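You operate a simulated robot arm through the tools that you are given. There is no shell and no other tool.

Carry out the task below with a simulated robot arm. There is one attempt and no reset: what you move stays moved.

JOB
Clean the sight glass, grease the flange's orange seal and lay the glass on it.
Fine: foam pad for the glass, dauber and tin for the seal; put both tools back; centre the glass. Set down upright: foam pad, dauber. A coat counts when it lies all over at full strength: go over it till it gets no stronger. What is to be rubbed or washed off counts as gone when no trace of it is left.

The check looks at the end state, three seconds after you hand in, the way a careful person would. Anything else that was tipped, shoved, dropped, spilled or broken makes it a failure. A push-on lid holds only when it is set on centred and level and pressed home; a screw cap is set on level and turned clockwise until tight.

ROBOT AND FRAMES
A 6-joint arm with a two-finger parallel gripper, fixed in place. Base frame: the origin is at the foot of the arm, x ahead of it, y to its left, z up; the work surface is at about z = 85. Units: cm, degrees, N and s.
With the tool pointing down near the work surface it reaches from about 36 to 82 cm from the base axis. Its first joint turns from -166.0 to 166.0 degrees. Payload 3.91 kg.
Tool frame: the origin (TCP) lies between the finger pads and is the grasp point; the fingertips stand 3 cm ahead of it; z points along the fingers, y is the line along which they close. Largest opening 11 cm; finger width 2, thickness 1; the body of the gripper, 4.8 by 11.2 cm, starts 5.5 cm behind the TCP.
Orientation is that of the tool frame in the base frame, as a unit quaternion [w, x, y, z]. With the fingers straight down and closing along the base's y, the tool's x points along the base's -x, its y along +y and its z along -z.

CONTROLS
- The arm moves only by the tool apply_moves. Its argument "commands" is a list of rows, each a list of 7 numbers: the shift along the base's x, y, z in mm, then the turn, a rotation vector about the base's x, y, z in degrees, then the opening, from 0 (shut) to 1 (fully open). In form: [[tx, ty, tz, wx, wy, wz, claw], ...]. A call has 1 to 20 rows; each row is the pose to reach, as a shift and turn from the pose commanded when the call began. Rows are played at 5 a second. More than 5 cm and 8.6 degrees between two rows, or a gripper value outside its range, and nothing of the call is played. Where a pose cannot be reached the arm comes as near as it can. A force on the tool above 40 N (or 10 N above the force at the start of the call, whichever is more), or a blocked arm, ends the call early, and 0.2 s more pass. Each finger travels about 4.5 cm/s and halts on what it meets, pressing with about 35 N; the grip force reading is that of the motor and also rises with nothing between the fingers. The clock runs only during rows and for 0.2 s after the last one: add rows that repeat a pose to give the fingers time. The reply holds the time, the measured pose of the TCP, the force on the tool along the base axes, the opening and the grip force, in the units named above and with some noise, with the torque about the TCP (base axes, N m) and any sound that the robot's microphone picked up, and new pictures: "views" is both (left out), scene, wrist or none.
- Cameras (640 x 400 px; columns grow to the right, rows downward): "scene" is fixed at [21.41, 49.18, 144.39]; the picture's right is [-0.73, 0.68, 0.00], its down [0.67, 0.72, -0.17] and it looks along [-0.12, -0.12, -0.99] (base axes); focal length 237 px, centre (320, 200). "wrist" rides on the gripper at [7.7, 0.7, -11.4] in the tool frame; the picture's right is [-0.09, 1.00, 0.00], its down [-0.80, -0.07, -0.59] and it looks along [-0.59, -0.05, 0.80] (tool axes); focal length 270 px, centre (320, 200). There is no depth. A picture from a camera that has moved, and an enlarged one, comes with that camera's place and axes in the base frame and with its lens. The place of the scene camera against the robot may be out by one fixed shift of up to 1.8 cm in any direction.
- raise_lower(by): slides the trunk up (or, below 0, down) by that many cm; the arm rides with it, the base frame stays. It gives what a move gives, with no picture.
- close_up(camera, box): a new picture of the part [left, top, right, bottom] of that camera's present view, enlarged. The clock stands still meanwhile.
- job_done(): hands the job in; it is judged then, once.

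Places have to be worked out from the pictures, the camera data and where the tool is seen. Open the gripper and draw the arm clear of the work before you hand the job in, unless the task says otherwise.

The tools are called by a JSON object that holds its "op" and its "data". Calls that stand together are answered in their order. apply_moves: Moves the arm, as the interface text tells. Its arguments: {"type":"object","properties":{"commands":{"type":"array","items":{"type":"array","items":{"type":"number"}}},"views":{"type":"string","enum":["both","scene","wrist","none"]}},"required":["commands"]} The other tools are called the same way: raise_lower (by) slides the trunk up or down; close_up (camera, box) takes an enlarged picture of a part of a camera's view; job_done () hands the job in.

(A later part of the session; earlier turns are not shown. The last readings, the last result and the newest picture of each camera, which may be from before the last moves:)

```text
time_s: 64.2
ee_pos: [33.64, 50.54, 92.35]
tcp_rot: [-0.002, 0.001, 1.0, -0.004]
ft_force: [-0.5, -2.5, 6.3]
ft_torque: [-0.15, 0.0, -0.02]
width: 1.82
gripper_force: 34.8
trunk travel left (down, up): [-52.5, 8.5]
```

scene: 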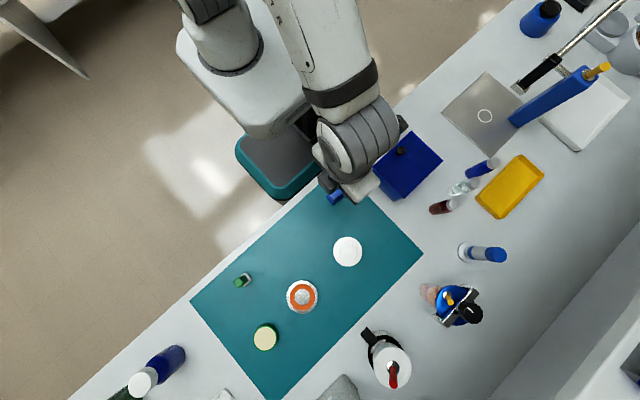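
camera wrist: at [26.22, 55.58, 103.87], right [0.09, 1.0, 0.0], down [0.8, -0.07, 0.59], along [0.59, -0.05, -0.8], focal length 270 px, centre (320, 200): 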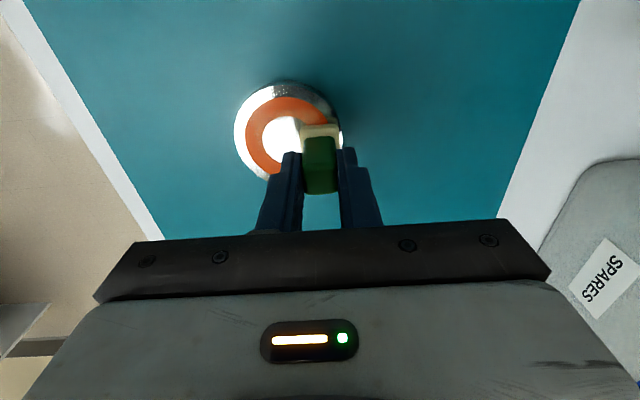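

I mis-stated the row: it repeated the lateral shift. Now lifting strictly straight up from here.

{"op": "apply_moves", "data": {"commands": [[0, 0, 5, 0, 0, 0, 0.08], [0, 0, 40, 0, 0, 0, 0.08], [0, 0, 80, 0, 0, 0, 0.08], [0, 0, 120, 0, 0, 0, 0.08], [0, 0, 120, 0, 0, 0, 0.08]], "views": "both"}}

```text
time_s: 65.4
ee_pos: [33.88, 50.56, 104.74]
tcp_rot: [0.0, 0.0, 1.0, 0.0]
ft_force: [-0.7, -0.6, -0.1]
ft_torque: [0.01, -0.01, -0.02]
width: 1.82
gripper_force: 35.1
trunk travel left (down, up): [-52.5, 8.5]
camera wrist: at [26.13, 51.4, 116.14], right [0.09, 1.0, 0.0], down [0.8, -0.07, 0.59], along [0.59, -0.05, -0.8], focal length 270 px, centre (320, 200)
```

scene: 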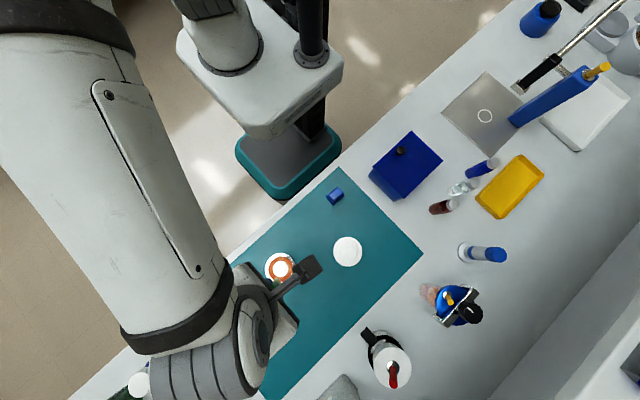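
wrist: 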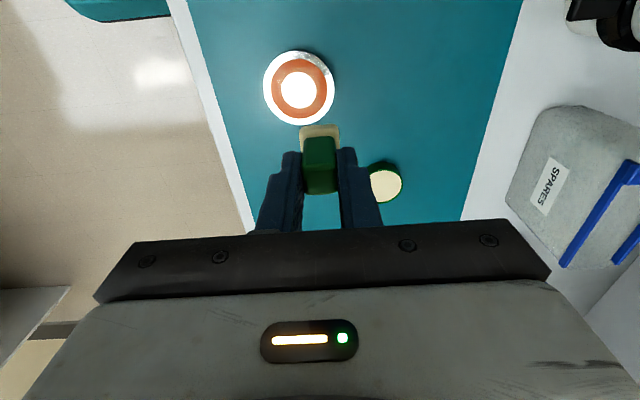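

The flange now sits near (33.3, 48.6), about 8 cm from its place, so I'll need to move it back later by gripping its rim. First I'll look at the coat on the seal.

{"op": "close_up", "data": {"camera": "wrist", "box": [255, 42, 345, 132]}}

{"op": "close_up", "data": {"camera": "scene", "box": [255, 240, 315, 290]}}

```text
4.44 times, centred on (300, 87) of wrist
camera zoom: at [26.13, 51.4, 116.14], right [0.09, 1.0, 0.0], down [0.8, -0.07, 0.59], along [0.59, -0.05, -0.8], focal length 1201 px, centre (409, 702)
```

zoom: 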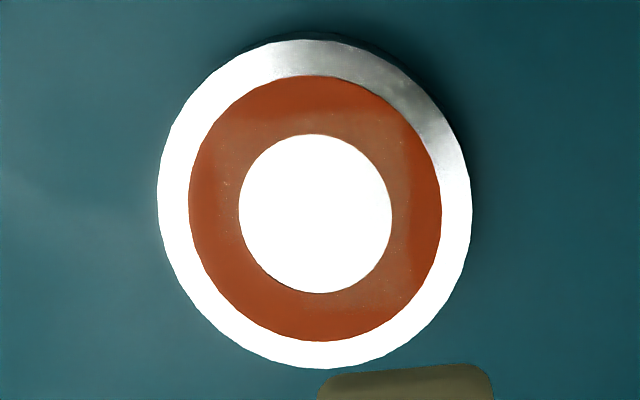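

```text
8.00 times, centred on (285, 265) of scene
camera zoom: at [21.41, 49.18, 144.39], right [-0.73, 0.68, 0.0], down [0.67, 0.72, -0.17], along [-0.12, -0.12, -0.99], focal length 1897 px, centre (600, -320)
```

zoom: 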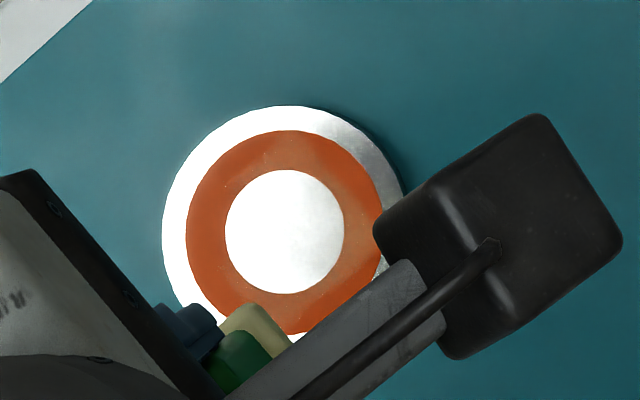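

A pale film shows on the inner part of the ring only. I'll move the arm back over the tin so the scene camera sees the seal unobstructed.

{"op": "apply_moves", "data": {"commands": [[40, 15, 10, 0, 0, 0, 0.08], [80, 40, 10, 0, 0, 0, 0.08], [123, 65, 0, 0, 0, 0, 0.08], [123, 70, 0, 0, 0, 0, 0.08]], "views": "both"}}

{"op": "close_up", "data": {"camera": "scene", "box": [260, 248, 300, 285]}}

```text
refused: row 3 steps farther than a row can; nothing moved
```

```text
10.81 times, centred on (280, 266) of scene
camera zoom: at [21.41, 49.18, 144.39], right [-0.73, 0.68, 0.0], down [0.67, 0.72, -0.17], along [-0.12, -0.12, -0.99], focal length 2564 px, centre (752, -519)
```

zoom: 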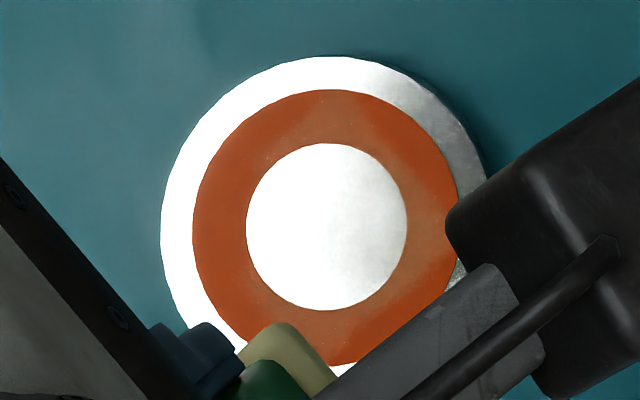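

{"op": "apply_moves", "data": {"commands": [[40, 15, 10, 0, 0, 0, 0.08], [80, 35, 10, 0, 0, 0, 0.08], [115, 60, 5, 0, 0, 0, 0.08], [123, 70, 0, 0, 0, 0, 0.08], [123, 70, 0, 0, 0, 0, 0.08]], "views": "both"}}

{"op": "close_up", "data": {"camera": "scene", "box": [260, 248, 300, 285]}}

```text
time_s: 66.6
ee_pos: [46.4, 57.55, 104.37]
tcp_rot: [-0.001, 0.0, 1.0, 0.001]
ft_force: [-0.3, -0.6, 0.4]
ft_torque: [-0.01, 0.01, 0.0]
width: 1.82
gripper_force: 34.9
trunk travel left (down, up): [-52.5, 8.5]
camera wrist: at [38.7, 58.38, 115.86], right [0.09, 1.0, 0.0], down [0.8, -0.07, 0.59], along [0.59, -0.05, -0.8], focal length 270 px, centre (320, 200)
```

scene: 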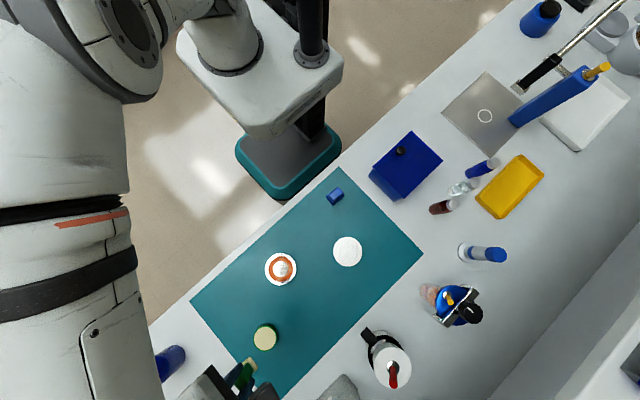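
wrist: 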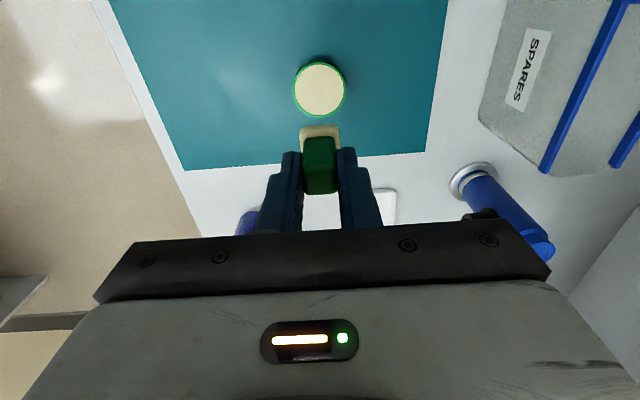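

```text
10.81 times, centred on (280, 266) of scene
camera zoom: at [21.41, 49.18, 144.39], right [-0.73, 0.68, 0.0], down [0.67, 0.72, -0.17], along [-0.12, -0.12, -0.99], focal length 2564 px, centre (752, -519)
```

zoom: 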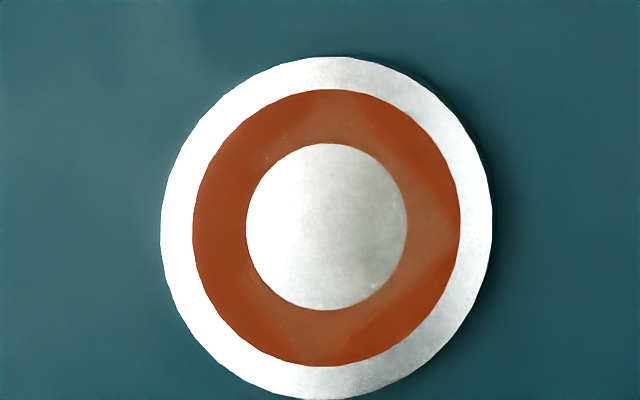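

{"op": "close_up", "data": {"camera": "scene", "box": [270, 254, 292, 268]}}

{"op": "close_up", "data": {"camera": "scene", "box": [270, 268, 292, 282]}}

{"op": "close_up", "data": {"camera": "wrist", "box": [270, 50, 370, 150]}}

```text
16.00 times, centred on (281, 261) of scene
camera zoom: at [21.41, 49.18, 144.39], right [-0.73, 0.68, 0.0], down [0.67, 0.72, -0.17], along [-0.12, -0.12, -0.99], focal length 3794 px, centre (944, -776)
```

zoom: 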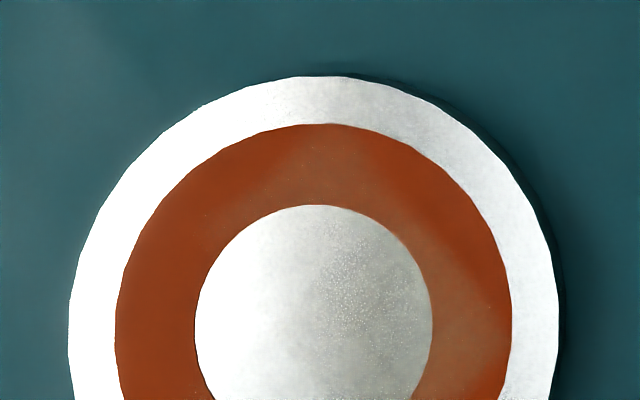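

```text
16.00 times, centred on (281, 275) of scene
camera zoom: at [21.41, 49.18, 144.39], right [-0.73, 0.68, 0.0], down [0.67, 0.72, -0.17], along [-0.12, -0.12, -0.99], focal length 3794 px, centre (944, -1000)
```

zoom: 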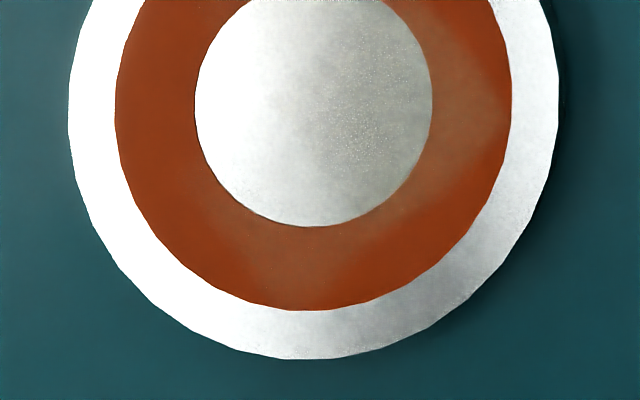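

```text
4.00 times, centred on (320, 100) of wrist
camera zoom: at [38.7, 58.38, 115.86], right [0.09, 1.0, 0.0], down [0.8, -0.07, 0.59], along [0.59, -0.05, -0.8], focal length 1081 px, centre (320, 600)
```

zoom: 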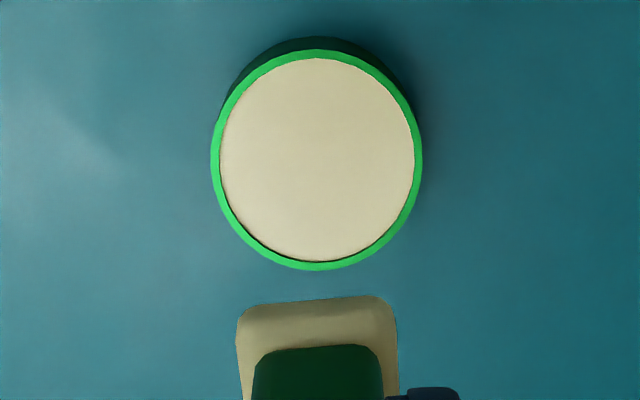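

The coat looks faint and uneven, so more grease is needed. I'll dip again, straight down and up.

{"op": "apply_moves", "data": {"commands": [[0, 0, -40, 0, 0, 0, 0.08], [0, 0, -80, 0, 0, 0, 0.08], [0, 0, -108, 0, 0, 0, 0.08], [0, 0, -116, 0, 0, 0, 0.08], [0, 0, -117.5, 0, 0, 0, 0.08], [0, 0, -117.5, 0, 0, 0, 0.08]], "views": "none"}}

```text
time_s: 68.0
ee_pos: [46.23, 57.62, 92.88]
tcp_rot: [0.0, 0.001, 1.0, 0.0]
ft_force: [0.6, 0.8, 0.4]
ft_torque: [-0.04, -0.03, -0.01]
width: 1.83
gripper_force: 34.9
trunk travel left (down, up): [-52.5, 8.5]
```

{"op": "apply_moves", "data": {"commands": [[0, 0, -1, 0, 0, 0, 0.08], [0, 0, -1, 0, 0, 0, 0.08], [0, 0, 10, 0, 0, 0, 0.08], [0, 0, 50, 0, 0, 0, 0.08], [0, 0, 80, 0, 0, 0, 0.08], [-30, -25, 85, 0, 0, 0, 0.08], [-65, -55, 85, 0, 0, 0, 0.08], [-107, -89, 80, 0, 0, 0, 0.08], [-107, -89, 40, 0, 0, 0, 0.08], [-107, -89, 10, 0, 0, 0, 0.08], [-107, -89, 10, 0, 0, 0, 0.08]], "views": "both"}}

{"op": "close_up", "data": {"camera": "wrist", "box": [240, 60, 400, 200]}}

```text
refused: row 8 steps farther than a row can; nothing moved
```

```text
2.86 times, centred on (320, 130) of wrist
camera zoom: at [38.53, 58.41, 104.35], right [0.09, 1.0, 0.0], down [0.8, -0.07, 0.59], along [0.59, -0.05, -0.8], focal length 772 px, centre (320, 400)
```

zoom: 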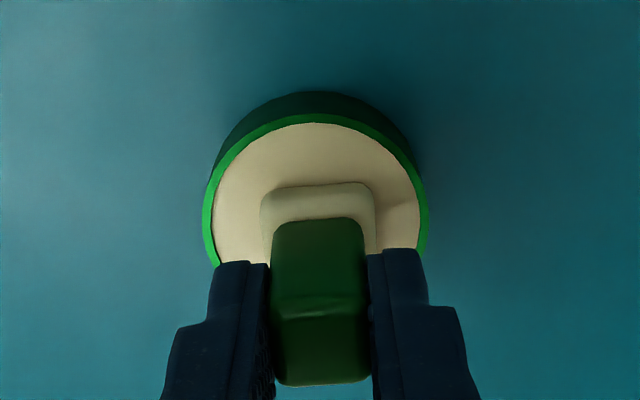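

One step was too long; resending with shorter lateral steps.

{"op": "apply_moves", "data": {"commands": [[0, 0, -1, 0, 0, 0, 0.08], [0, 0, -1, 0, 0, 0, 0.08], [0, 0, 10, 0, 0, 0, 0.08], [0, 0, 50, 0, 0, 0, 0.08], [0, 0, 80, 0, 0, 0, 0.08], [-30, -25, 85, 0, 0, 0, 0.08], [-60, -50, 85, 0, 0, 0, 0.08], [-90, -75, 85, 0, 0, 0, 0.08], [-107, -89, 80, 0, 0, 0, 0.08], [-107, -89, 40, 0, 0, 0, 0.08], [-107, -89, 10, 0, 0, 0, 0.08], [-107, -89, 10, 0, 0, 0, 0.08]], "views": "both"}}

{"op": "close_up", "data": {"camera": "wrist", "box": [240, 60, 400, 200]}}

```text
time_s: 70.6
ee_pos: [35.39, 48.62, 93.76]
tcp_rot: [0.0, 0.001, 1.0, 0.0]
ft_force: [-0.2, -0.1, 0.3]
ft_torque: [0.01, -0.02, 0.02]
width: 1.85
gripper_force: 34.9
trunk travel left (down, up): [-52.5, 8.5]
camera wrist: at [27.73, 49.39, 105.21], right [0.09, 1.0, 0.0], down [0.8, -0.07, 0.59], along [0.59, -0.05, -0.8], focal length 270 px, centre (320, 200)
```

scene: 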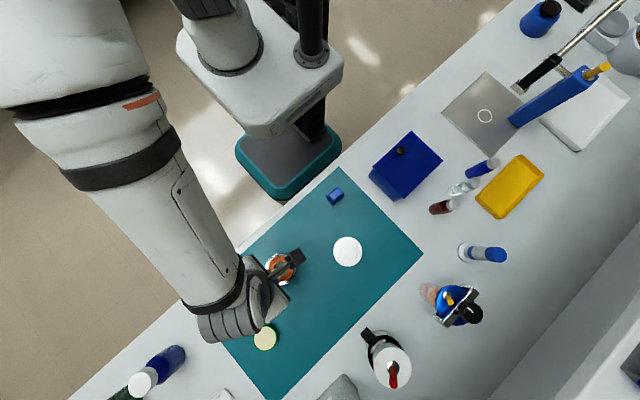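
wrist: 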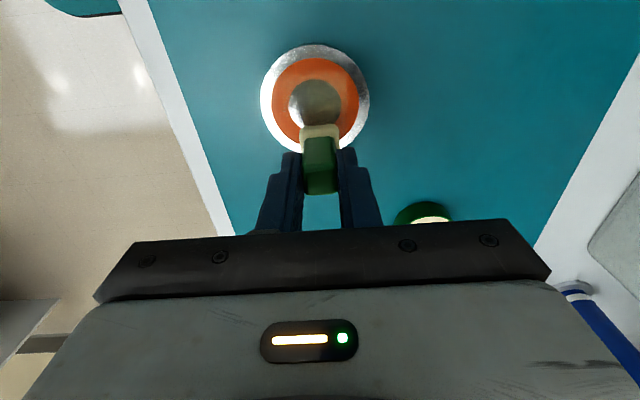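

```text
2.86 times, centred on (320, 130) of wrist
camera zoom: at [27.73, 49.39, 105.21], right [0.09, 1.0, 0.0], down [0.8, -0.07, 0.59], along [0.59, -0.05, -0.8], focal length 772 px, centre (320, 400)
```

zoom: 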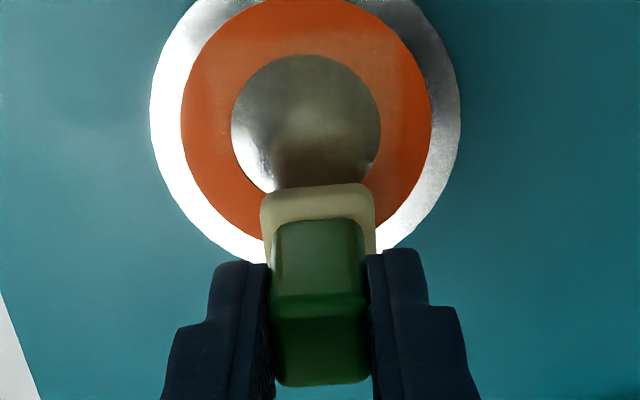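

The foot is over the +x part of the ring (flange centre ≈ (33.34, 48.6)). I'll dab straight down and read the force.

{"op": "apply_moves", "data": {"commands": [[0, 0, -10, 0, 0, 0, 0.08], [0, 0, -14.5, 0, 0, 0, 0.08], [0, 0, -15.6, 0, 0, 0, 0.08], [0, 0, -15.6, 0, 0, 0, 0.08]], "views": "none"}}

```text
time_s: 71.6
ee_pos: [35.44, 48.67, 92.31]
tcp_rot: [0.0, 0.0, 1.0, 0.0]
ft_force: [1.4, 0.6, 12.9]
ft_torque: [0.03, -0.04, 0.0]
width: 1.83
gripper_force: 35.0
trunk travel left (down, up): [-52.5, 8.5]
```

Good: about 13 N pressing straight. I'll lift and look at the mark it left.

{"op": "apply_moves", "data": {"commands": [[0, 0, 0, 0, 0, 0, 0.08], [0, 0, 5, 0, 0, 0, 0.08], [0, 0, 45, 0, 0, 0, 0.08], [0, 0, 90, 0, 0, 0, 0.08], [30, 0, 120, 0, 0, 0, 0.08], [30, 0, 120, 0, 0, 0, 0.08]], "views": "wrist"}}

{"op": "close_up", "data": {"camera": "wrist", "box": [255, 0, 355, 100]}}

{"op": "close_up", "data": {"camera": "scene", "box": [260, 248, 300, 285]}}

```text
time_s: 73.0
ee_pos: [38.28, 48.73, 104.33]
tcp_rot: [0.0, 0.0, 1.0, 0.0]
ft_force: [-0.6, 0.2, 0.8]
ft_torque: [-0.02, 0.01, -0.02]
width: 1.85
gripper_force: 35.5
trunk travel left (down, up): [-52.5, 8.5]
camera wrist: at [30.63, 49.59, 115.76], right [0.09, 1.0, 0.0], down [0.8, -0.07, 0.59], along [0.59, -0.05, -0.8], focal length 270 px, centre (320, 200)
```

wrist: 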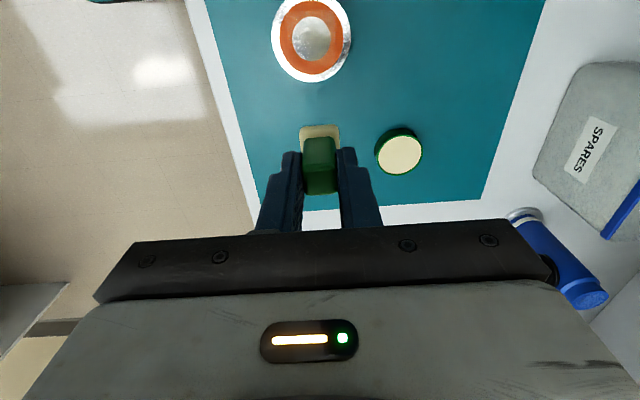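

```text
4.00 times, centred on (305, 50) of wrist
camera zoom: at [30.63, 49.59, 115.76], right [0.09, 1.0, 0.0], down [0.8, -0.07, 0.59], along [0.59, -0.05, -0.8], focal length 1081 px, centre (380, 800)
```

zoom: 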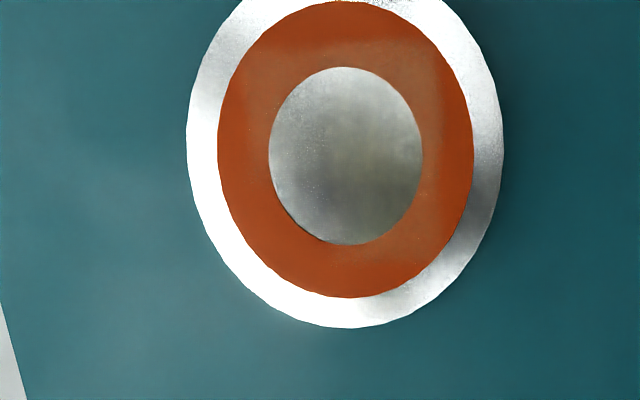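

```text
10.81 times, centred on (280, 266) of scene
camera zoom: at [21.41, 49.18, 144.39], right [-0.73, 0.68, 0.0], down [0.67, 0.72, -0.17], along [-0.12, -0.12, -0.99], focal length 2564 px, centre (752, -519)
```

zoom: 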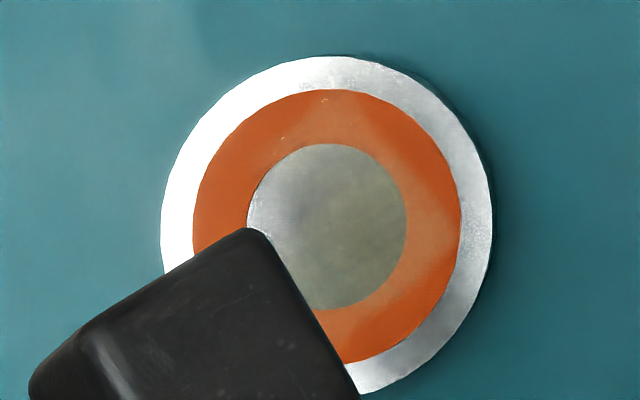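

{"op": "close_up", "data": {"camera": "wrist", "box": [280, 5, 345, 50]}}

{"op": "close_up", "data": {"camera": "wrist", "box": [280, 40, 345, 80]}}

```text
8.89 times, centred on (312, 28) of wrist
camera zoom: at [30.63, 49.59, 115.76], right [0.09, 1.0, 0.0], down [0.8, -0.07, 0.59], along [0.59, -0.05, -0.8], focal length 2402 px, centre (387, 1733)
```

zoom: 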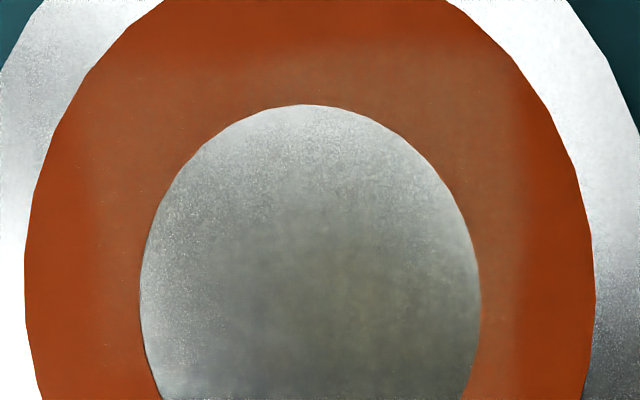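

```text
9.85 times, centred on (312, 60) of wrist
camera zoom: at [30.63, 49.59, 115.76], right [0.09, 1.0, 0.0], down [0.8, -0.07, 0.59], along [0.59, -0.05, -0.8], focal length 2661 px, centre (394, 1578)
```

zoom: 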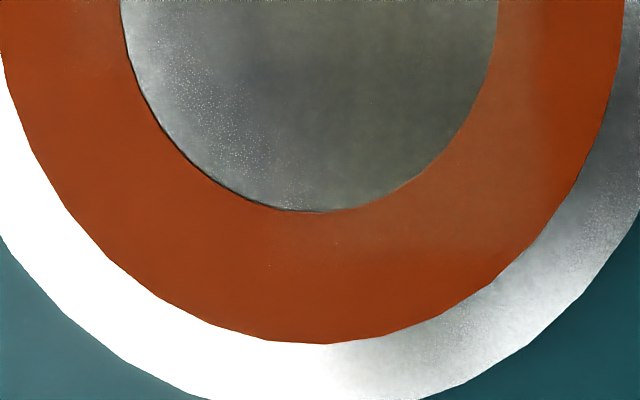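

The film has sharp square-like edges at about ±2.2 cm around the flange centre and is absent on the −y/+x quarter. I'll rub that side with a light contact, first lowering to just above touch.

{"op": "apply_moves", "data": {"commands": [[-25, -8, -20, 0, 0, 0, 0.08], [-50, -16, -40, 0, 0, 0, 0.08], [-51, -16, -80, 0, 0, 0, 0.08], [-51, -16, -110, 0, 0, 0, 0.08], [-51, -16, -118, 0, 0, 0, 0.08], [-51, -16, -119.2, 0, 0, 0, 0.08], [-51, -16, -119.2, 0, 0, 0, 0.08]], "views": "wrist"}}

{"op": "close_up", "data": {"camera": "wrist", "box": [240, 60, 400, 200]}}

```text
time_s: 74.6
ee_pos: [33.31, 47.01, 92.36]
tcp_rot: [0.0, 0.0, 1.0, 0.001]
ft_force: [0.5, -1.2, 13.3]
ft_torque: [-0.09, -0.01, 0.03]
width: 1.82
gripper_force: 35.0
trunk travel left (down, up): [-52.5, 8.5]
camera wrist: at [25.63, 47.81, 103.86], right [0.09, 1.0, 0.0], down [0.8, -0.07, 0.6], along [0.59, -0.05, -0.8], focal length 270 px, centre (320, 200)
```

wrist: 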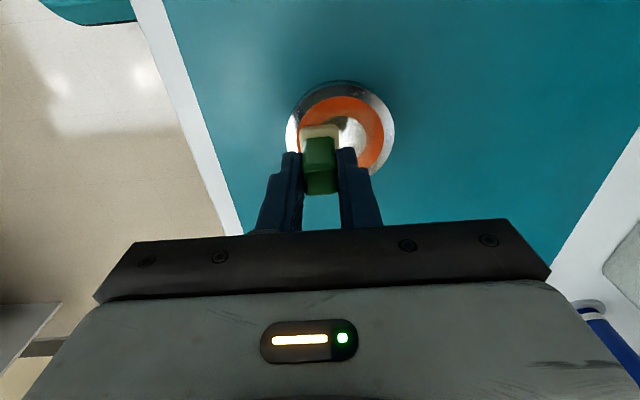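

```text
2.86 times, centred on (320, 130) of wrist
camera zoom: at [25.63, 47.81, 103.86], right [0.09, 1.0, 0.0], down [0.8, -0.07, 0.6], along [0.59, -0.05, -0.8], focal length 772 px, centre (320, 400)
```

zoom: 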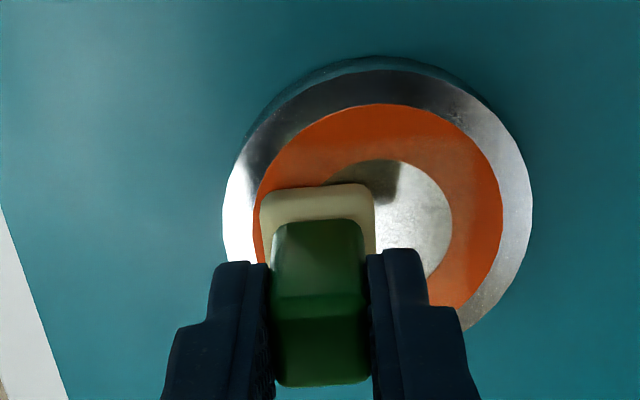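

13 N is too much for rubbing; I'll raise it slightly and read again.

{"op": "apply_moves", "data": {"commands": [[0, 0, 0.8, 0, 0, 0, 0.08], [0, 0, 0.8, 0, 0, 0, 0.08]], "views": "none"}}

```text
time_s: 75.2
ee_pos: [33.38, 47.04, 92.35]
tcp_rot: [0.0, 0.0, 1.0, 0.0]
ft_force: [1.9, -0.9, 10.6]
ft_torque: [-0.08, -0.11, -0.02]
width: 1.82
gripper_force: 34.9
trunk travel left (down, up): [-52.5, 8.5]
```

{"op": "apply_moves", "data": {"commands": [[0, 0, 0.6, 0, 0, 0, 0.08], [0, 0, 0.6, 0, 0, 0, 0.08]], "views": "none"}}

```text
time_s: 75.8
ee_pos: [33.16, 47.07, 92.47]
tcp_rot: [0.0, -0.001, 1.0, 0.0]
ft_force: [0.7, -2.5, 4.0]
ft_torque: [-0.12, -0.05, -0.02]
width: 1.83
gripper_force: 35.3
trunk travel left (down, up): [-52.5, 8.5]
```

About 4 N now. I'll rub back and forth ±5 mm here, then lift and look.

{"op": "apply_moves", "data": {"commands": [[5, 0, 0, 0, 0, 0, 0.08], [0, 0, 0, 0, 0, 0, 0.08], [-5, 0, 0, 0, 0, 0, 0.08], [0, 0, 0, 0, 0, 0, 0.08], [5, 0, 0, 0, 0, 0, 0.08], [0, 0, 0, 0, 0, 0, 0.08], [-5, 0, 0, 0, 0, 0, 0.08], [0, 0, 0, 0, 0, 0, 0.08]], "views": "wrist"}}

{"op": "apply_moves", "data": {"commands": [[0, 0, 5, 0, 0, 0, 0.08], [0, 0, 45, 0, 0, 0, 0.08], [20, 0, 85, 0, 0, 0, 0.08], [50, 0, 115, 0, 0, 0, 0.08], [50, 0, 115, 0, 0, 0, 0.08]], "views": "wrist"}}

{"op": "close_up", "data": {"camera": "wrist", "box": [270, 0, 390, 100]}}

{"op": "close_up", "data": {"camera": "scene", "box": [260, 248, 300, 285]}}

```text
time_s: 77.6
ee_pos: [33.44, 47.15, 92.49]
tcp_rot: [0.0, 0.001, 1.0, 0.0]
ft_force: [0.6, -0.1, 0.2]
ft_torque: [-0.01, 0.01, 0.0]
width: 1.84
gripper_force: 35.5
trunk travel left (down, up): [-52.5, 8.5]
camera wrist: at [25.71, 47.92, 103.96], right [0.09, 1.0, 0.0], down [0.8, -0.07, 0.59], along [0.59, -0.05, -0.8], focal length 270 px, centre (320, 200)
```

wrist: 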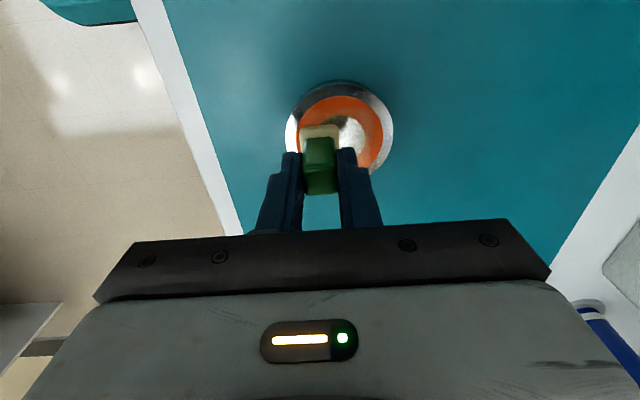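

```text
time_s: 78.8
ee_pos: [38.23, 47.04, 103.83]
tcp_rot: [0.0, 0.0, 1.0, 0.0]
ft_force: [-0.1, 0.4, -0.2]
ft_torque: [0.0, 0.0, -0.02]
width: 1.83
gripper_force: 34.8
trunk travel left (down, up): [-52.5, 8.5]
camera wrist: at [30.63, 47.79, 115.38], right [0.09, 1.0, 0.0], down [0.8, -0.07, 0.59], along [0.59, -0.05, -0.8], focal length 270 px, centre (320, 200)
```

wrist: 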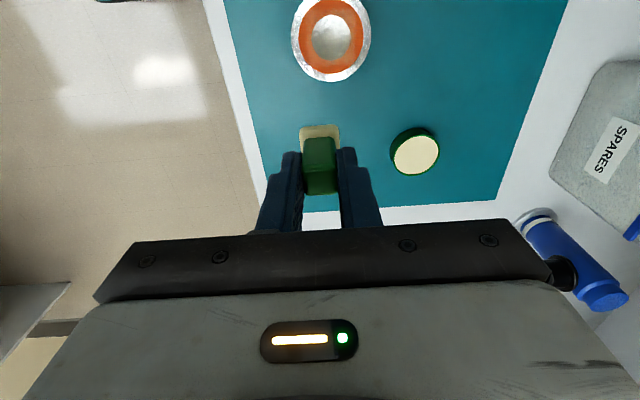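

```text
4.00 times, centred on (330, 50) of wrist
camera zoom: at [30.63, 47.79, 115.38], right [0.09, 1.0, 0.0], down [0.8, -0.07, 0.59], along [0.59, -0.05, -0.8], focal length 1081 px, centre (280, 800)
```

zoom: 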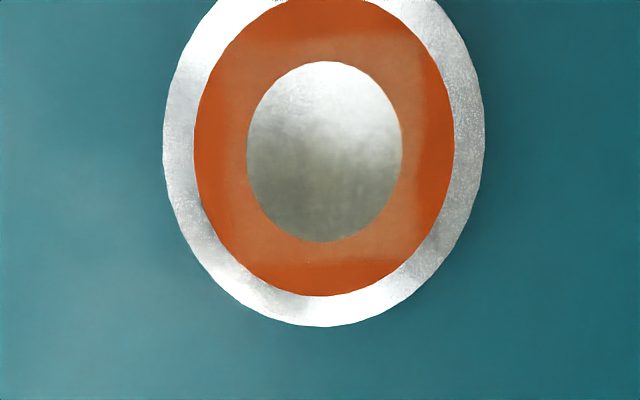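

```text
10.81 times, centred on (280, 266) of scene
camera zoom: at [21.41, 49.18, 144.39], right [-0.73, 0.68, 0.0], down [0.67, 0.72, -0.17], along [-0.12, -0.12, -0.99], focal length 2564 px, centre (752, -519)
```

zoom: 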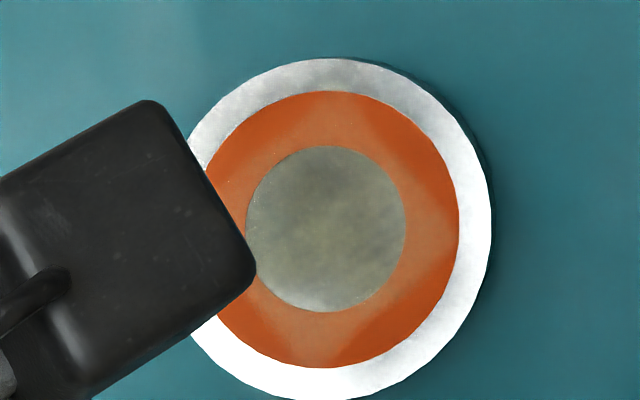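

The film now covers a full square patch (±2.2 cm) on all sides and the flange stayed put. I'll re-dip and go over it again to see whether it gets stronger.

{"op": "apply_moves", "data": {"commands": [[25, 35, 0, 0, 0, 0, 0.08], [50, 70, 0, 0, 0, 0, 0.08], [78, 105, 0, 0, 0, 0, 0.08], [78, 105, -40, 0, 0, 0, 0.08], [78, 105, -80, 0, 0, 0, 0.08], [78, 105, -104, 0, 0, 0, 0.08], [78, 105, -112, 0, 0, 0, 0.08], [78, 105, -112.5, 0, 0, 0, 0.08], [78, 105, -112.5, 0, 0, 0, 0.08]], "views": "none"}}

```text
time_s: 80.8
ee_pos: [46.22, 57.66, 92.79]
tcp_rot: [0.002, 0.0, 1.0, 0.001]
ft_force: [0.1, 2.6, 6.7]
ft_torque: [0.08, 0.02, -0.01]
width: 1.85
gripper_force: 34.8
trunk travel left (down, up): [-52.5, 8.5]
```

{"op": "apply_moves", "data": {"commands": [[0, 0, 5, 0, 0, 0, 0.08], [0, 0, 50, 0, 0, 0, 0.08], [0, 0, 90, 0, 0, 0, 0.08], [-36, -23, 100, 0, 0, 0, 0.08], [-72, -46, 100, 0, 0, 0, 0.08], [-108, -69, 100, 0, 0, 0, 0.08], [-143, -90, 90, 0, 0, 0, 0.08], [-143, -90, 45, 0, 0, 0, 0.08], [-143, -90, 10, 0, 0, 0, 0.08], [-143, -90, -1, 0, 0, 0, 0.08], [-143, -90, -3, 0, 0, 0, 0.08], [-143, -90, -3, 0, 0, 0, 0.08]], "views": "none"}}

```text
time_s: 83.4
ee_pos: [31.8, 48.71, 92.4]
tcp_rot: [0.0, -0.001, 1.0, 0.0]
ft_force: [-0.6, -0.8, -0.6]
ft_torque: [0.03, -0.02, 0.01]
width: 1.83
gripper_force: 35.2
trunk travel left (down, up): [-52.5, 8.5]
```

{"op": "apply_moves", "data": {"commands": [[0, 0, -0.7, 0, 0, 0, 0.08], [0, 0, -0.7, 0, 0, 0, 0.08]], "views": "none"}}

```text
time_s: 84.0
ee_pos: [31.85, 48.63, 92.47]
tcp_rot: [0.0, 0.0, 1.0, 0.0]
ft_force: [0.3, -0.6, 1.3]
ft_torque: [0.0, -0.04, 0.01]
width: 1.82
gripper_force: 34.9
trunk travel left (down, up): [-52.5, 8.5]
```

Light contact (1.3 N). I'll lower 0.2 mm and rub along y, back and forth.

{"op": "apply_moves", "data": {"commands": [[0, 0, -0.2, 0, 0, 0, 0.08], [0, 5, -0.2, 0, 0, 0, 0.08], [0, 10, -0.2, 0, 0, 0, 0.08], [0, 5, -0.2, 0, 0, 0, 0.08], [0, 0, -0.2, 0, 0, 0, 0.08], [0, -5, -0.2, 0, 0, 0, 0.08], [0, -10, -0.2, 0, 0, 0, 0.08], [0, -5, -0.2, 0, 0, 0, 0.08], [0, 0, -0.2, 0, 0, 0, 0.08], [0, 5, -0.2, 0, 0, 0, 0.08], [0, 10, -0.2, 0, 0, 0, 0.08], [0, 5, -0.2, 0, 0, 0, 0.08], [0, 0, -0.2, 0, 0, 0, 0.08], [0, -5, -0.2, 0, 0, 0, 0.08], [0, -10, -0.2, 0, 0, 0, 0.08], [0, -5, -0.2, 0, 0, 0, 0.08], [0, 0, -0.2, 0, 0, 0, 0.08]], "views": "wrist"}}

{"op": "close_up", "data": {"camera": "wrist", "box": [240, 60, 400, 200]}}

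```text
time_s: 87.6
ee_pos: [31.81, 48.56, 92.42]
tcp_rot: [0.0, 0.0, 1.0, 0.0]
ft_force: [0.6, -3.5, 5.3]
ft_torque: [-0.18, 0.03, -0.02]
width: 1.82
gripper_force: 34.9
trunk travel left (down, up): [-52.5, 8.5]
camera wrist: at [24.05, 49.34, 103.85], right [0.09, 1.0, 0.0], down [0.8, -0.07, 0.59], along [0.59, -0.05, -0.8], focal length 270 px, centre (320, 200)
```

wrist: 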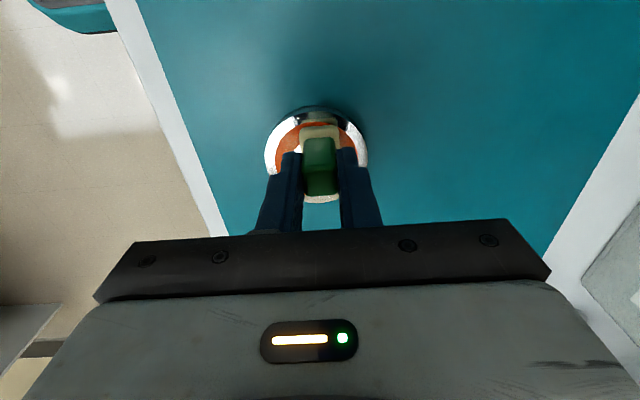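

```text
2.86 times, centred on (320, 130) of wrist
camera zoom: at [24.05, 49.34, 103.85], right [0.09, 1.0, 0.0], down [0.8, -0.07, 0.59], along [0.59, -0.05, -0.8], focal length 772 px, centre (320, 400)
```

zoom: 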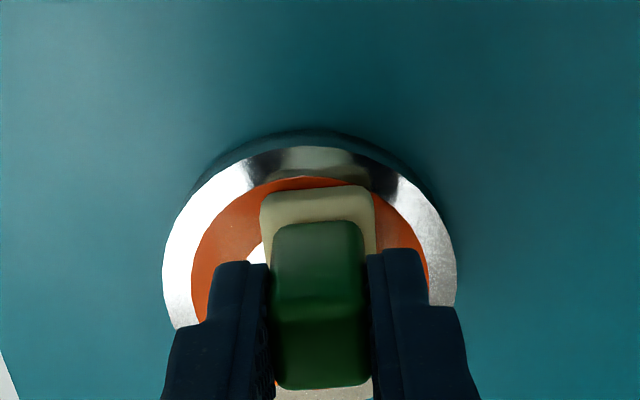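

The flange hasn't noticeably moved (5 N). Lifting to compare the coat.

{"op": "apply_moves", "data": {"commands": [[0, 0, 5, 0, 0, 0, 0.08], [0, 0, 45, 0, 0, 0, 0.08], [40, 0, 70, 0, 0, 0, 0.08], [65, 0, 105, 0, 0, 0, 0.08], [65, 0, 115, 0, 0, 0, 0.08], [65, 0, 115, 0, 0, 0, 0.08]], "views": "wrist"}}

{"op": "close_up", "data": {"camera": "wrist", "box": [250, 0, 370, 100]}}

```text
time_s: 89.0
ee_pos: [38.37, 48.49, 103.82]
tcp_rot: [0.0, 0.0, 1.0, 0.0]
ft_force: [-0.8, 1.3, -0.9]
ft_torque: [0.03, 0.01, 0.02]
width: 1.84
gripper_force: 34.9
trunk travel left (down, up): [-52.5, 8.5]
camera wrist: at [30.67, 49.31, 115.35], right [0.09, 1.0, 0.0], down [0.8, -0.07, 0.59], along [0.59, -0.05, -0.8], focal length 270 px, centre (320, 200)
```

wrist: 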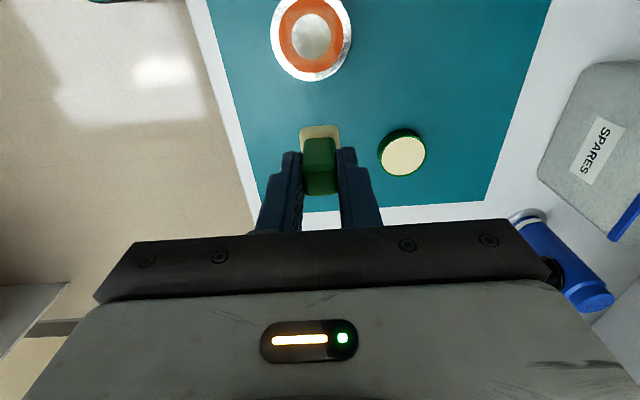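

```text
4.00 times, centred on (310, 50) of wrist
camera zoom: at [30.67, 49.31, 115.35], right [0.09, 1.0, 0.0], down [0.8, -0.07, 0.59], along [0.59, -0.05, -0.8], focal length 1081 px, centre (360, 800)
```

zoom: 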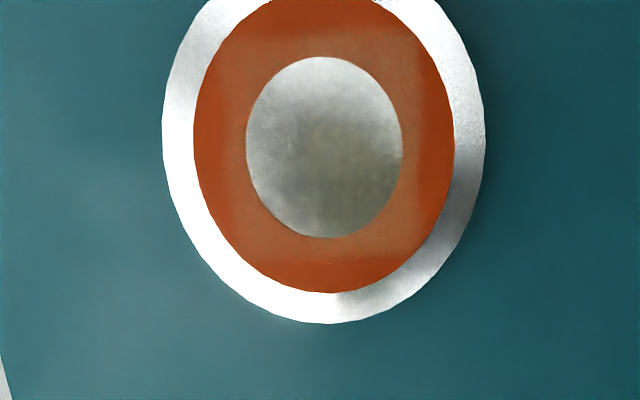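

The film looks even. I'll go over the +y side again with the foot reaching the ring's outer edge, finding light contact first.

{"op": "apply_moves", "data": {"commands": [[-25, 8, -20, 0, 0, 0, 0.08], [-51, 17, -40, 0, 0, 0, 0.08], [-51, 17, -80, 0, 0, 0, 0.08], [-51, 17, -108, 0, 0, 0, 0.08], [-51, 17, -114, 0, 0, 0, 0.08], [-51, 17, -114.8, 0, 0, 0, 0.08], [-51, 17, -114.8, 0, 0, 0, 0.08]], "views": "none"}}

```text
time_s: 90.6
ee_pos: [33.19, 50.38, 92.38]
tcp_rot: [0.001, -0.001, 1.0, 0.0]
ft_force: [0.9, 0.5, 0.1]
ft_torque: [0.05, 0.01, 0.02]
width: 1.8
gripper_force: 34.8
trunk travel left (down, up): [-52.5, 8.5]
```

{"op": "apply_moves", "data": {"commands": [[0, 0, -0.5, 0, 0, 0, 0.08], [0, 0, -0.5, 0, 0, 0, 0.08]], "views": "none"}}

```text
time_s: 91.2
ee_pos: [33.18, 50.32, 92.35]
tcp_rot: [0.0, 0.0, 1.0, 0.001]
ft_force: [1.2, 0.2, 3.3]
ft_torque: [-0.05, 0.0, -0.01]
width: 1.83
gripper_force: 35.0
trunk travel left (down, up): [-52.5, 8.5]
```

3.3 N contact. Rubbing ±10 mm along x here.

{"op": "apply_moves", "data": {"commands": [[5, 0, 0, 0, 0, 0, 0.08], [10, 0, 0, 0, 0, 0, 0.08], [5, 0, 0, 0, 0, 0, 0.08], [0, 0, 0, 0, 0, 0, 0.08], [-5, 0, 0, 0, 0, 0, 0.08], [-10, 0, 0, 0, 0, 0, 0.08], [-5, 0, 0, 0, 0, 0, 0.08], [0, 0, 0, 0, 0, 0, 0.08], [5, 0, 0, 0, 0, 0, 0.08], [10, 0, 0, 0, 0, 0, 0.08], [5, 0, 0, 0, 0, 0, 0.08], [0, 0, 0, 0, 0, 0, 0.08], [-5, 0, 0, 0, 0, 0, 0.08], [-10, 0, 0, 0, 0, 0, 0.08], [-5, 0, 0, 0, 0, 0, 0.08], [0, 0, 0, 0, 0, 0, 0.08]], "views": "wrist"}}

{"op": "close_up", "data": {"camera": "wrist", "box": [220, 60, 400, 200]}}

```text
time_s: 94.6
ee_pos: [33.15, 50.27, 92.37]
tcp_rot: [0.001, 0.0, 1.0, 0.0]
ft_force: [-3.8, -0.4, 14.0]
ft_torque: [-0.05, 0.27, 0.01]
width: 1.83
gripper_force: 34.4
trunk travel left (down, up): [-52.5, 8.5]
camera wrist: at [25.54, 51.09, 103.8], right [0.09, 1.0, 0.0], down [0.8, -0.07, 0.6], along [0.59, -0.05, -0.8], focal length 270 px, centre (320, 200)
```

wrist: 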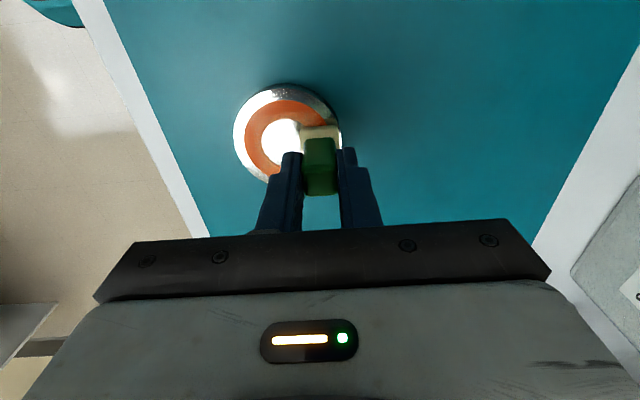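

```text
2.86 times, centred on (310, 130) of wrist
camera zoom: at [25.54, 51.09, 103.8], right [0.09, 1.0, 0.0], down [0.8, -0.07, 0.6], along [0.59, -0.05, -0.8], focal length 772 px, centre (349, 400)
```

zoom: 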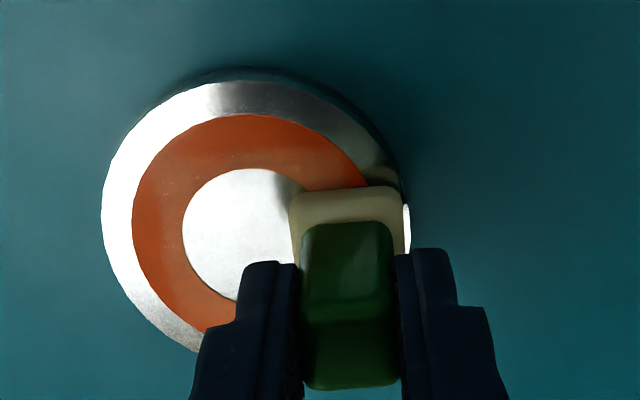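

Force rose to 14 N in places but the flange stayed. Next the +x side: lift, move, and find light contact.

{"op": "apply_moves", "data": {"commands": [[0, 0, 15, 0, 0, 0, 0.08], [10, -10, 25, 0, 0, 0, 0.08], [20, -20, 15, 0, 0, 0, 0.08], [20, -20, 2, 0, 0, 0, 0.08], [20, -20, 0.8, 0, 0, 0, 0.08], [20, -20, 0.8, 0, 0, 0, 0.08]], "views": "none"}}

```text
time_s: 96.0
ee_pos: [35.27, 48.36, 92.35]
tcp_rot: [-0.001, 0.0, 1.0, 0.0]
ft_force: [-0.4, -0.3, -0.4]
ft_torque: [-0.02, 0.02, 0.02]
width: 1.83
gripper_force: 34.8
trunk travel left (down, up): [-52.5, 8.5]
```

{"op": "apply_moves", "data": {"commands": [[0, 0, -0.6, 0, 0, 0, 0.08], [0, 0, -0.6, 0, 0, 0, 0.08]], "views": "none"}}

```text
time_s: 96.6
ee_pos: [35.15, 48.29, 92.37]
tcp_rot: [0.0, 0.0, 1.0, 0.0]
ft_force: [0.7, 0.2, 1.6]
ft_torque: [0.07, -0.06, -0.03]
width: 1.84
gripper_force: 35.2
trunk travel left (down, up): [-52.5, 8.5]
```

1.6 N contact. Rubbing ±10 mm along y, a touch lower.

{"op": "apply_moves", "data": {"commands": [[0, 0, -0.2, 0, 0, 0, 0.08], [0, 5, -0.2, 0, 0, 0, 0.08], [0, 10, -0.2, 0, 0, 0, 0.08], [0, 5, -0.2, 0, 0, 0, 0.08], [0, 0, -0.2, 0, 0, 0, 0.08], [0, -5, -0.2, 0, 0, 0, 0.08], [0, -10, -0.2, 0, 0, 0, 0.08], [0, -5, -0.2, 0, 0, 0, 0.08], [0, 0, -0.2, 0, 0, 0, 0.08], [0, 5, -0.2, 0, 0, 0, 0.08], [0, 10, -0.2, 0, 0, 0, 0.08], [0, 5, -0.2, 0, 0, 0, 0.08], [0, 0, -0.2, 0, 0, 0, 0.08], [0, -5, -0.2, 0, 0, 0, 0.08], [0, -10, -0.2, 0, 0, 0, 0.08], [0, -5, -0.2, 0, 0, 0, 0.08], [0, 0, -0.2, 0, 0, 0, 0.08]], "views": "wrist"}}

{"op": "close_up", "data": {"camera": "wrist", "box": [220, 40, 400, 180]}}

```text
time_s: 100.2
ee_pos: [35.18, 48.18, 92.25]
tcp_rot: [0.0, 0.001, 1.0, 0.0]
ft_force: [0.1, -3.0, 4.9]
ft_torque: [-0.14, -0.01, -0.01]
width: 1.84
gripper_force: 35.2
trunk travel left (down, up): [-52.5, 8.5]
camera wrist: at [27.52, 49.01, 103.82], right [0.09, 1.0, 0.0], down [0.8, -0.07, 0.59], along [0.59, -0.05, -0.8], focal length 270 px, centre (320, 200)
```

wrist: 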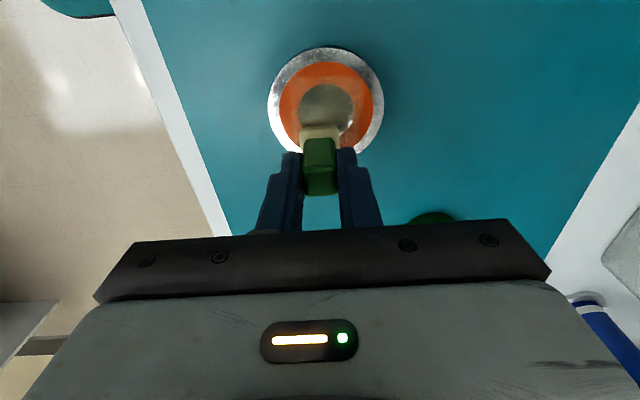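

```text
2.86 times, centred on (310, 110) of wrist
camera zoom: at [27.52, 49.01, 103.82], right [0.09, 1.0, 0.0], down [0.8, -0.07, 0.59], along [0.59, -0.05, -0.8], focal length 772 px, centre (349, 457)
```

zoom: 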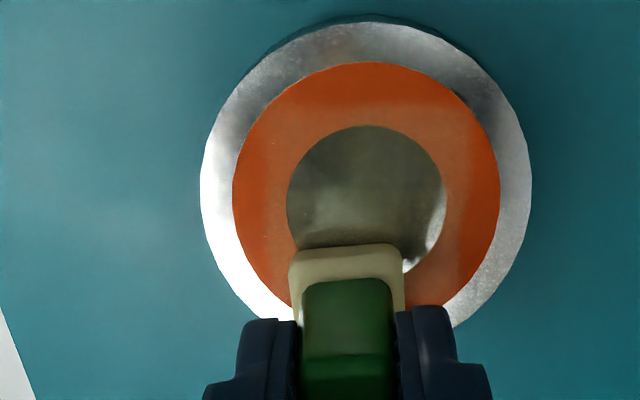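

The flange centre is now about (32.9, 48.9). Next the −y side, finding light contact first.

{"op": "apply_moves", "data": {"commands": [[0, 0, 15, 0, 0, 0, 0.08], [-12, -7, 25, 0, 0, 0, 0.08], [-23, -14, 15, 0, 0, 0, 0.08], [-23, -14, 3, 0, 0, 0, 0.08], [-23, -14, 1.6, 0, 0, 0, 0.08], [-23, -14, 1.6, 0, 0, 0, 0.08]], "views": "none"}}

```text
time_s: 101.6
ee_pos: [32.91, 46.91, 92.48]
tcp_rot: [0.0, 0.0, 1.0, 0.0]
ft_force: [0.0, -1.5, -0.1]
ft_torque: [-0.02, 0.01, -0.01]
width: 1.83
gripper_force: 35.0
trunk travel left (down, up): [-52.5, 8.5]
```

{"op": "apply_moves", "data": {"commands": [[0, 0, -0.8, 0, 0, 0, 0.08], [0, 0, -0.8, 0, 0, 0, 0.08]], "views": "none"}}

```text
time_s: 102.2
ee_pos: [32.84, 47.0, 92.33]
tcp_rot: [0.0, 0.0, 1.0, 0.0]
ft_force: [-0.3, 0.5, -0.1]
ft_torque: [0.01, -0.01, 0.01]
width: 1.84
gripper_force: 34.8
trunk travel left (down, up): [-52.5, 8.5]
```

{"op": "apply_moves", "data": {"commands": [[0, 0, -0.6, 0, 0, 0, 0.08], [0, 0, -0.6, 0, 0, 0, 0.08]], "views": "none"}}

```text
time_s: 102.8
ee_pos: [32.88, 46.89, 92.23]
tcp_rot: [0.0, -0.001, 1.0, -0.001]
ft_force: [0.6, 0.5, 2.7]
ft_torque: [-0.04, 0.0, -0.04]
width: 1.84
gripper_force: 34.6
trunk travel left (down, up): [-52.5, 8.5]
```

2.7 N. Rubbing ±10 mm along x, then lifting to look.

{"op": "apply_moves", "data": {"commands": [[5, 0, 0, 0, 0, 0, 0.08], [10, 0, 0, 0, 0, 0, 0.08], [5, 0, 0, 0, 0, 0, 0.08], [0, 0, 0, 0, 0, 0, 0.08], [-5, 0, 0, 0, 0, 0, 0.08], [-10, 0, 0, 0, 0, 0, 0.08], [-5, 0, 0, 0, 0, 0, 0.08], [0, 0, 0, 0, 0, 0, 0.08], [5, 0, 0, 0, 0, 0, 0.08], [10, 0, 0, 0, 0, 0, 0.08], [5, 0, 0, 0, 0, 0, 0.08], [0, 0, 0, 0, 0, 0, 0.08], [-5, 0, 0, 0, 0, 0, 0.08], [-10, 0, 0, 0, 0, 0, 0.08], [-5, 0, 0, 0, 0, 0, 0.08], [0, 0, 0, 0, 0, 0, 0.08]], "views": "none"}}

{"op": "apply_moves", "data": {"commands": [[0, 0, 5, 0, 0, 0, 0.08], [0, 0, 45, 0, 0, 0, 0.08], [30, 0, 80, 0, 0, 0, 0.08], [50, 0, 115, 0, 0, 0, 0.08], [50, 0, 115, 0, 0, 0, 0.08]], "views": "wrist"}}

{"op": "close_up", "data": {"camera": "wrist", "box": [270, 0, 390, 100]}}

```text
time_s: 106.2
ee_pos: [32.9, 46.86, 92.45]
tcp_rot: [0.0, 0.001, 1.0, 0.0]
ft_force: [-0.5, 0.0, -0.2]
ft_torque: [0.04, -0.01, 0.0]
width: 1.84
gripper_force: 35.4
trunk travel left (down, up): [-52.5, 8.5]
```

```text
time_s: 107.4
ee_pos: [37.91, 46.87, 103.73]
tcp_rot: [0.0, 0.0, 1.0, 0.0]
ft_force: [0.7, -0.3, -0.2]
ft_torque: [-0.01, 0.01, 0.0]
width: 1.83
gripper_force: 34.8
trunk travel left (down, up): [-52.5, 8.5]
camera wrist: at [30.27, 47.6, 115.22], right [0.09, 1.0, 0.0], down [0.8, -0.07, 0.59], along [0.59, -0.05, -0.8], focal length 270 px, centre (320, 200)
```

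wrist: 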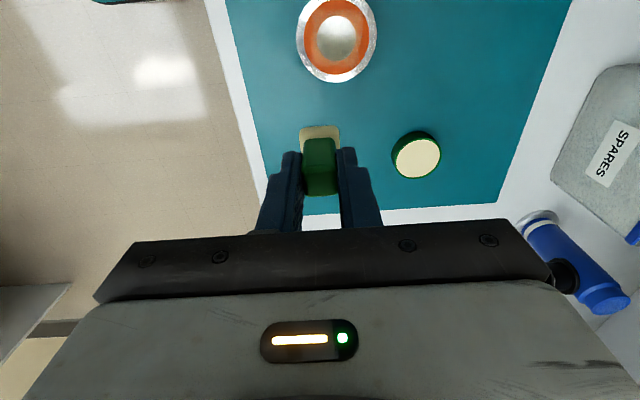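

```text
4.00 times, centred on (330, 50) of wrist
camera zoom: at [30.27, 47.6, 115.22], right [0.09, 1.0, 0.0], down [0.8, -0.07, 0.59], along [0.59, -0.05, -0.8], focal length 1081 px, centre (280, 800)
```

zoom: 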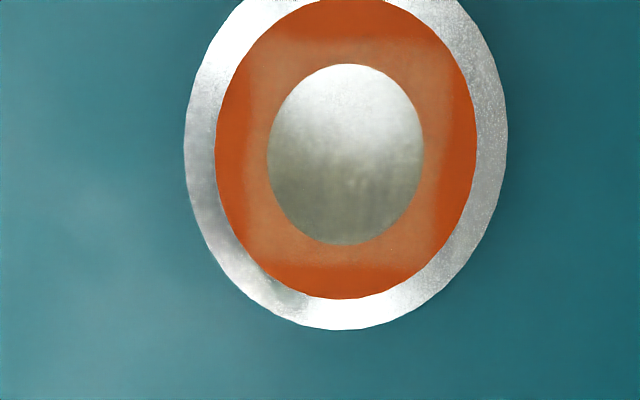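

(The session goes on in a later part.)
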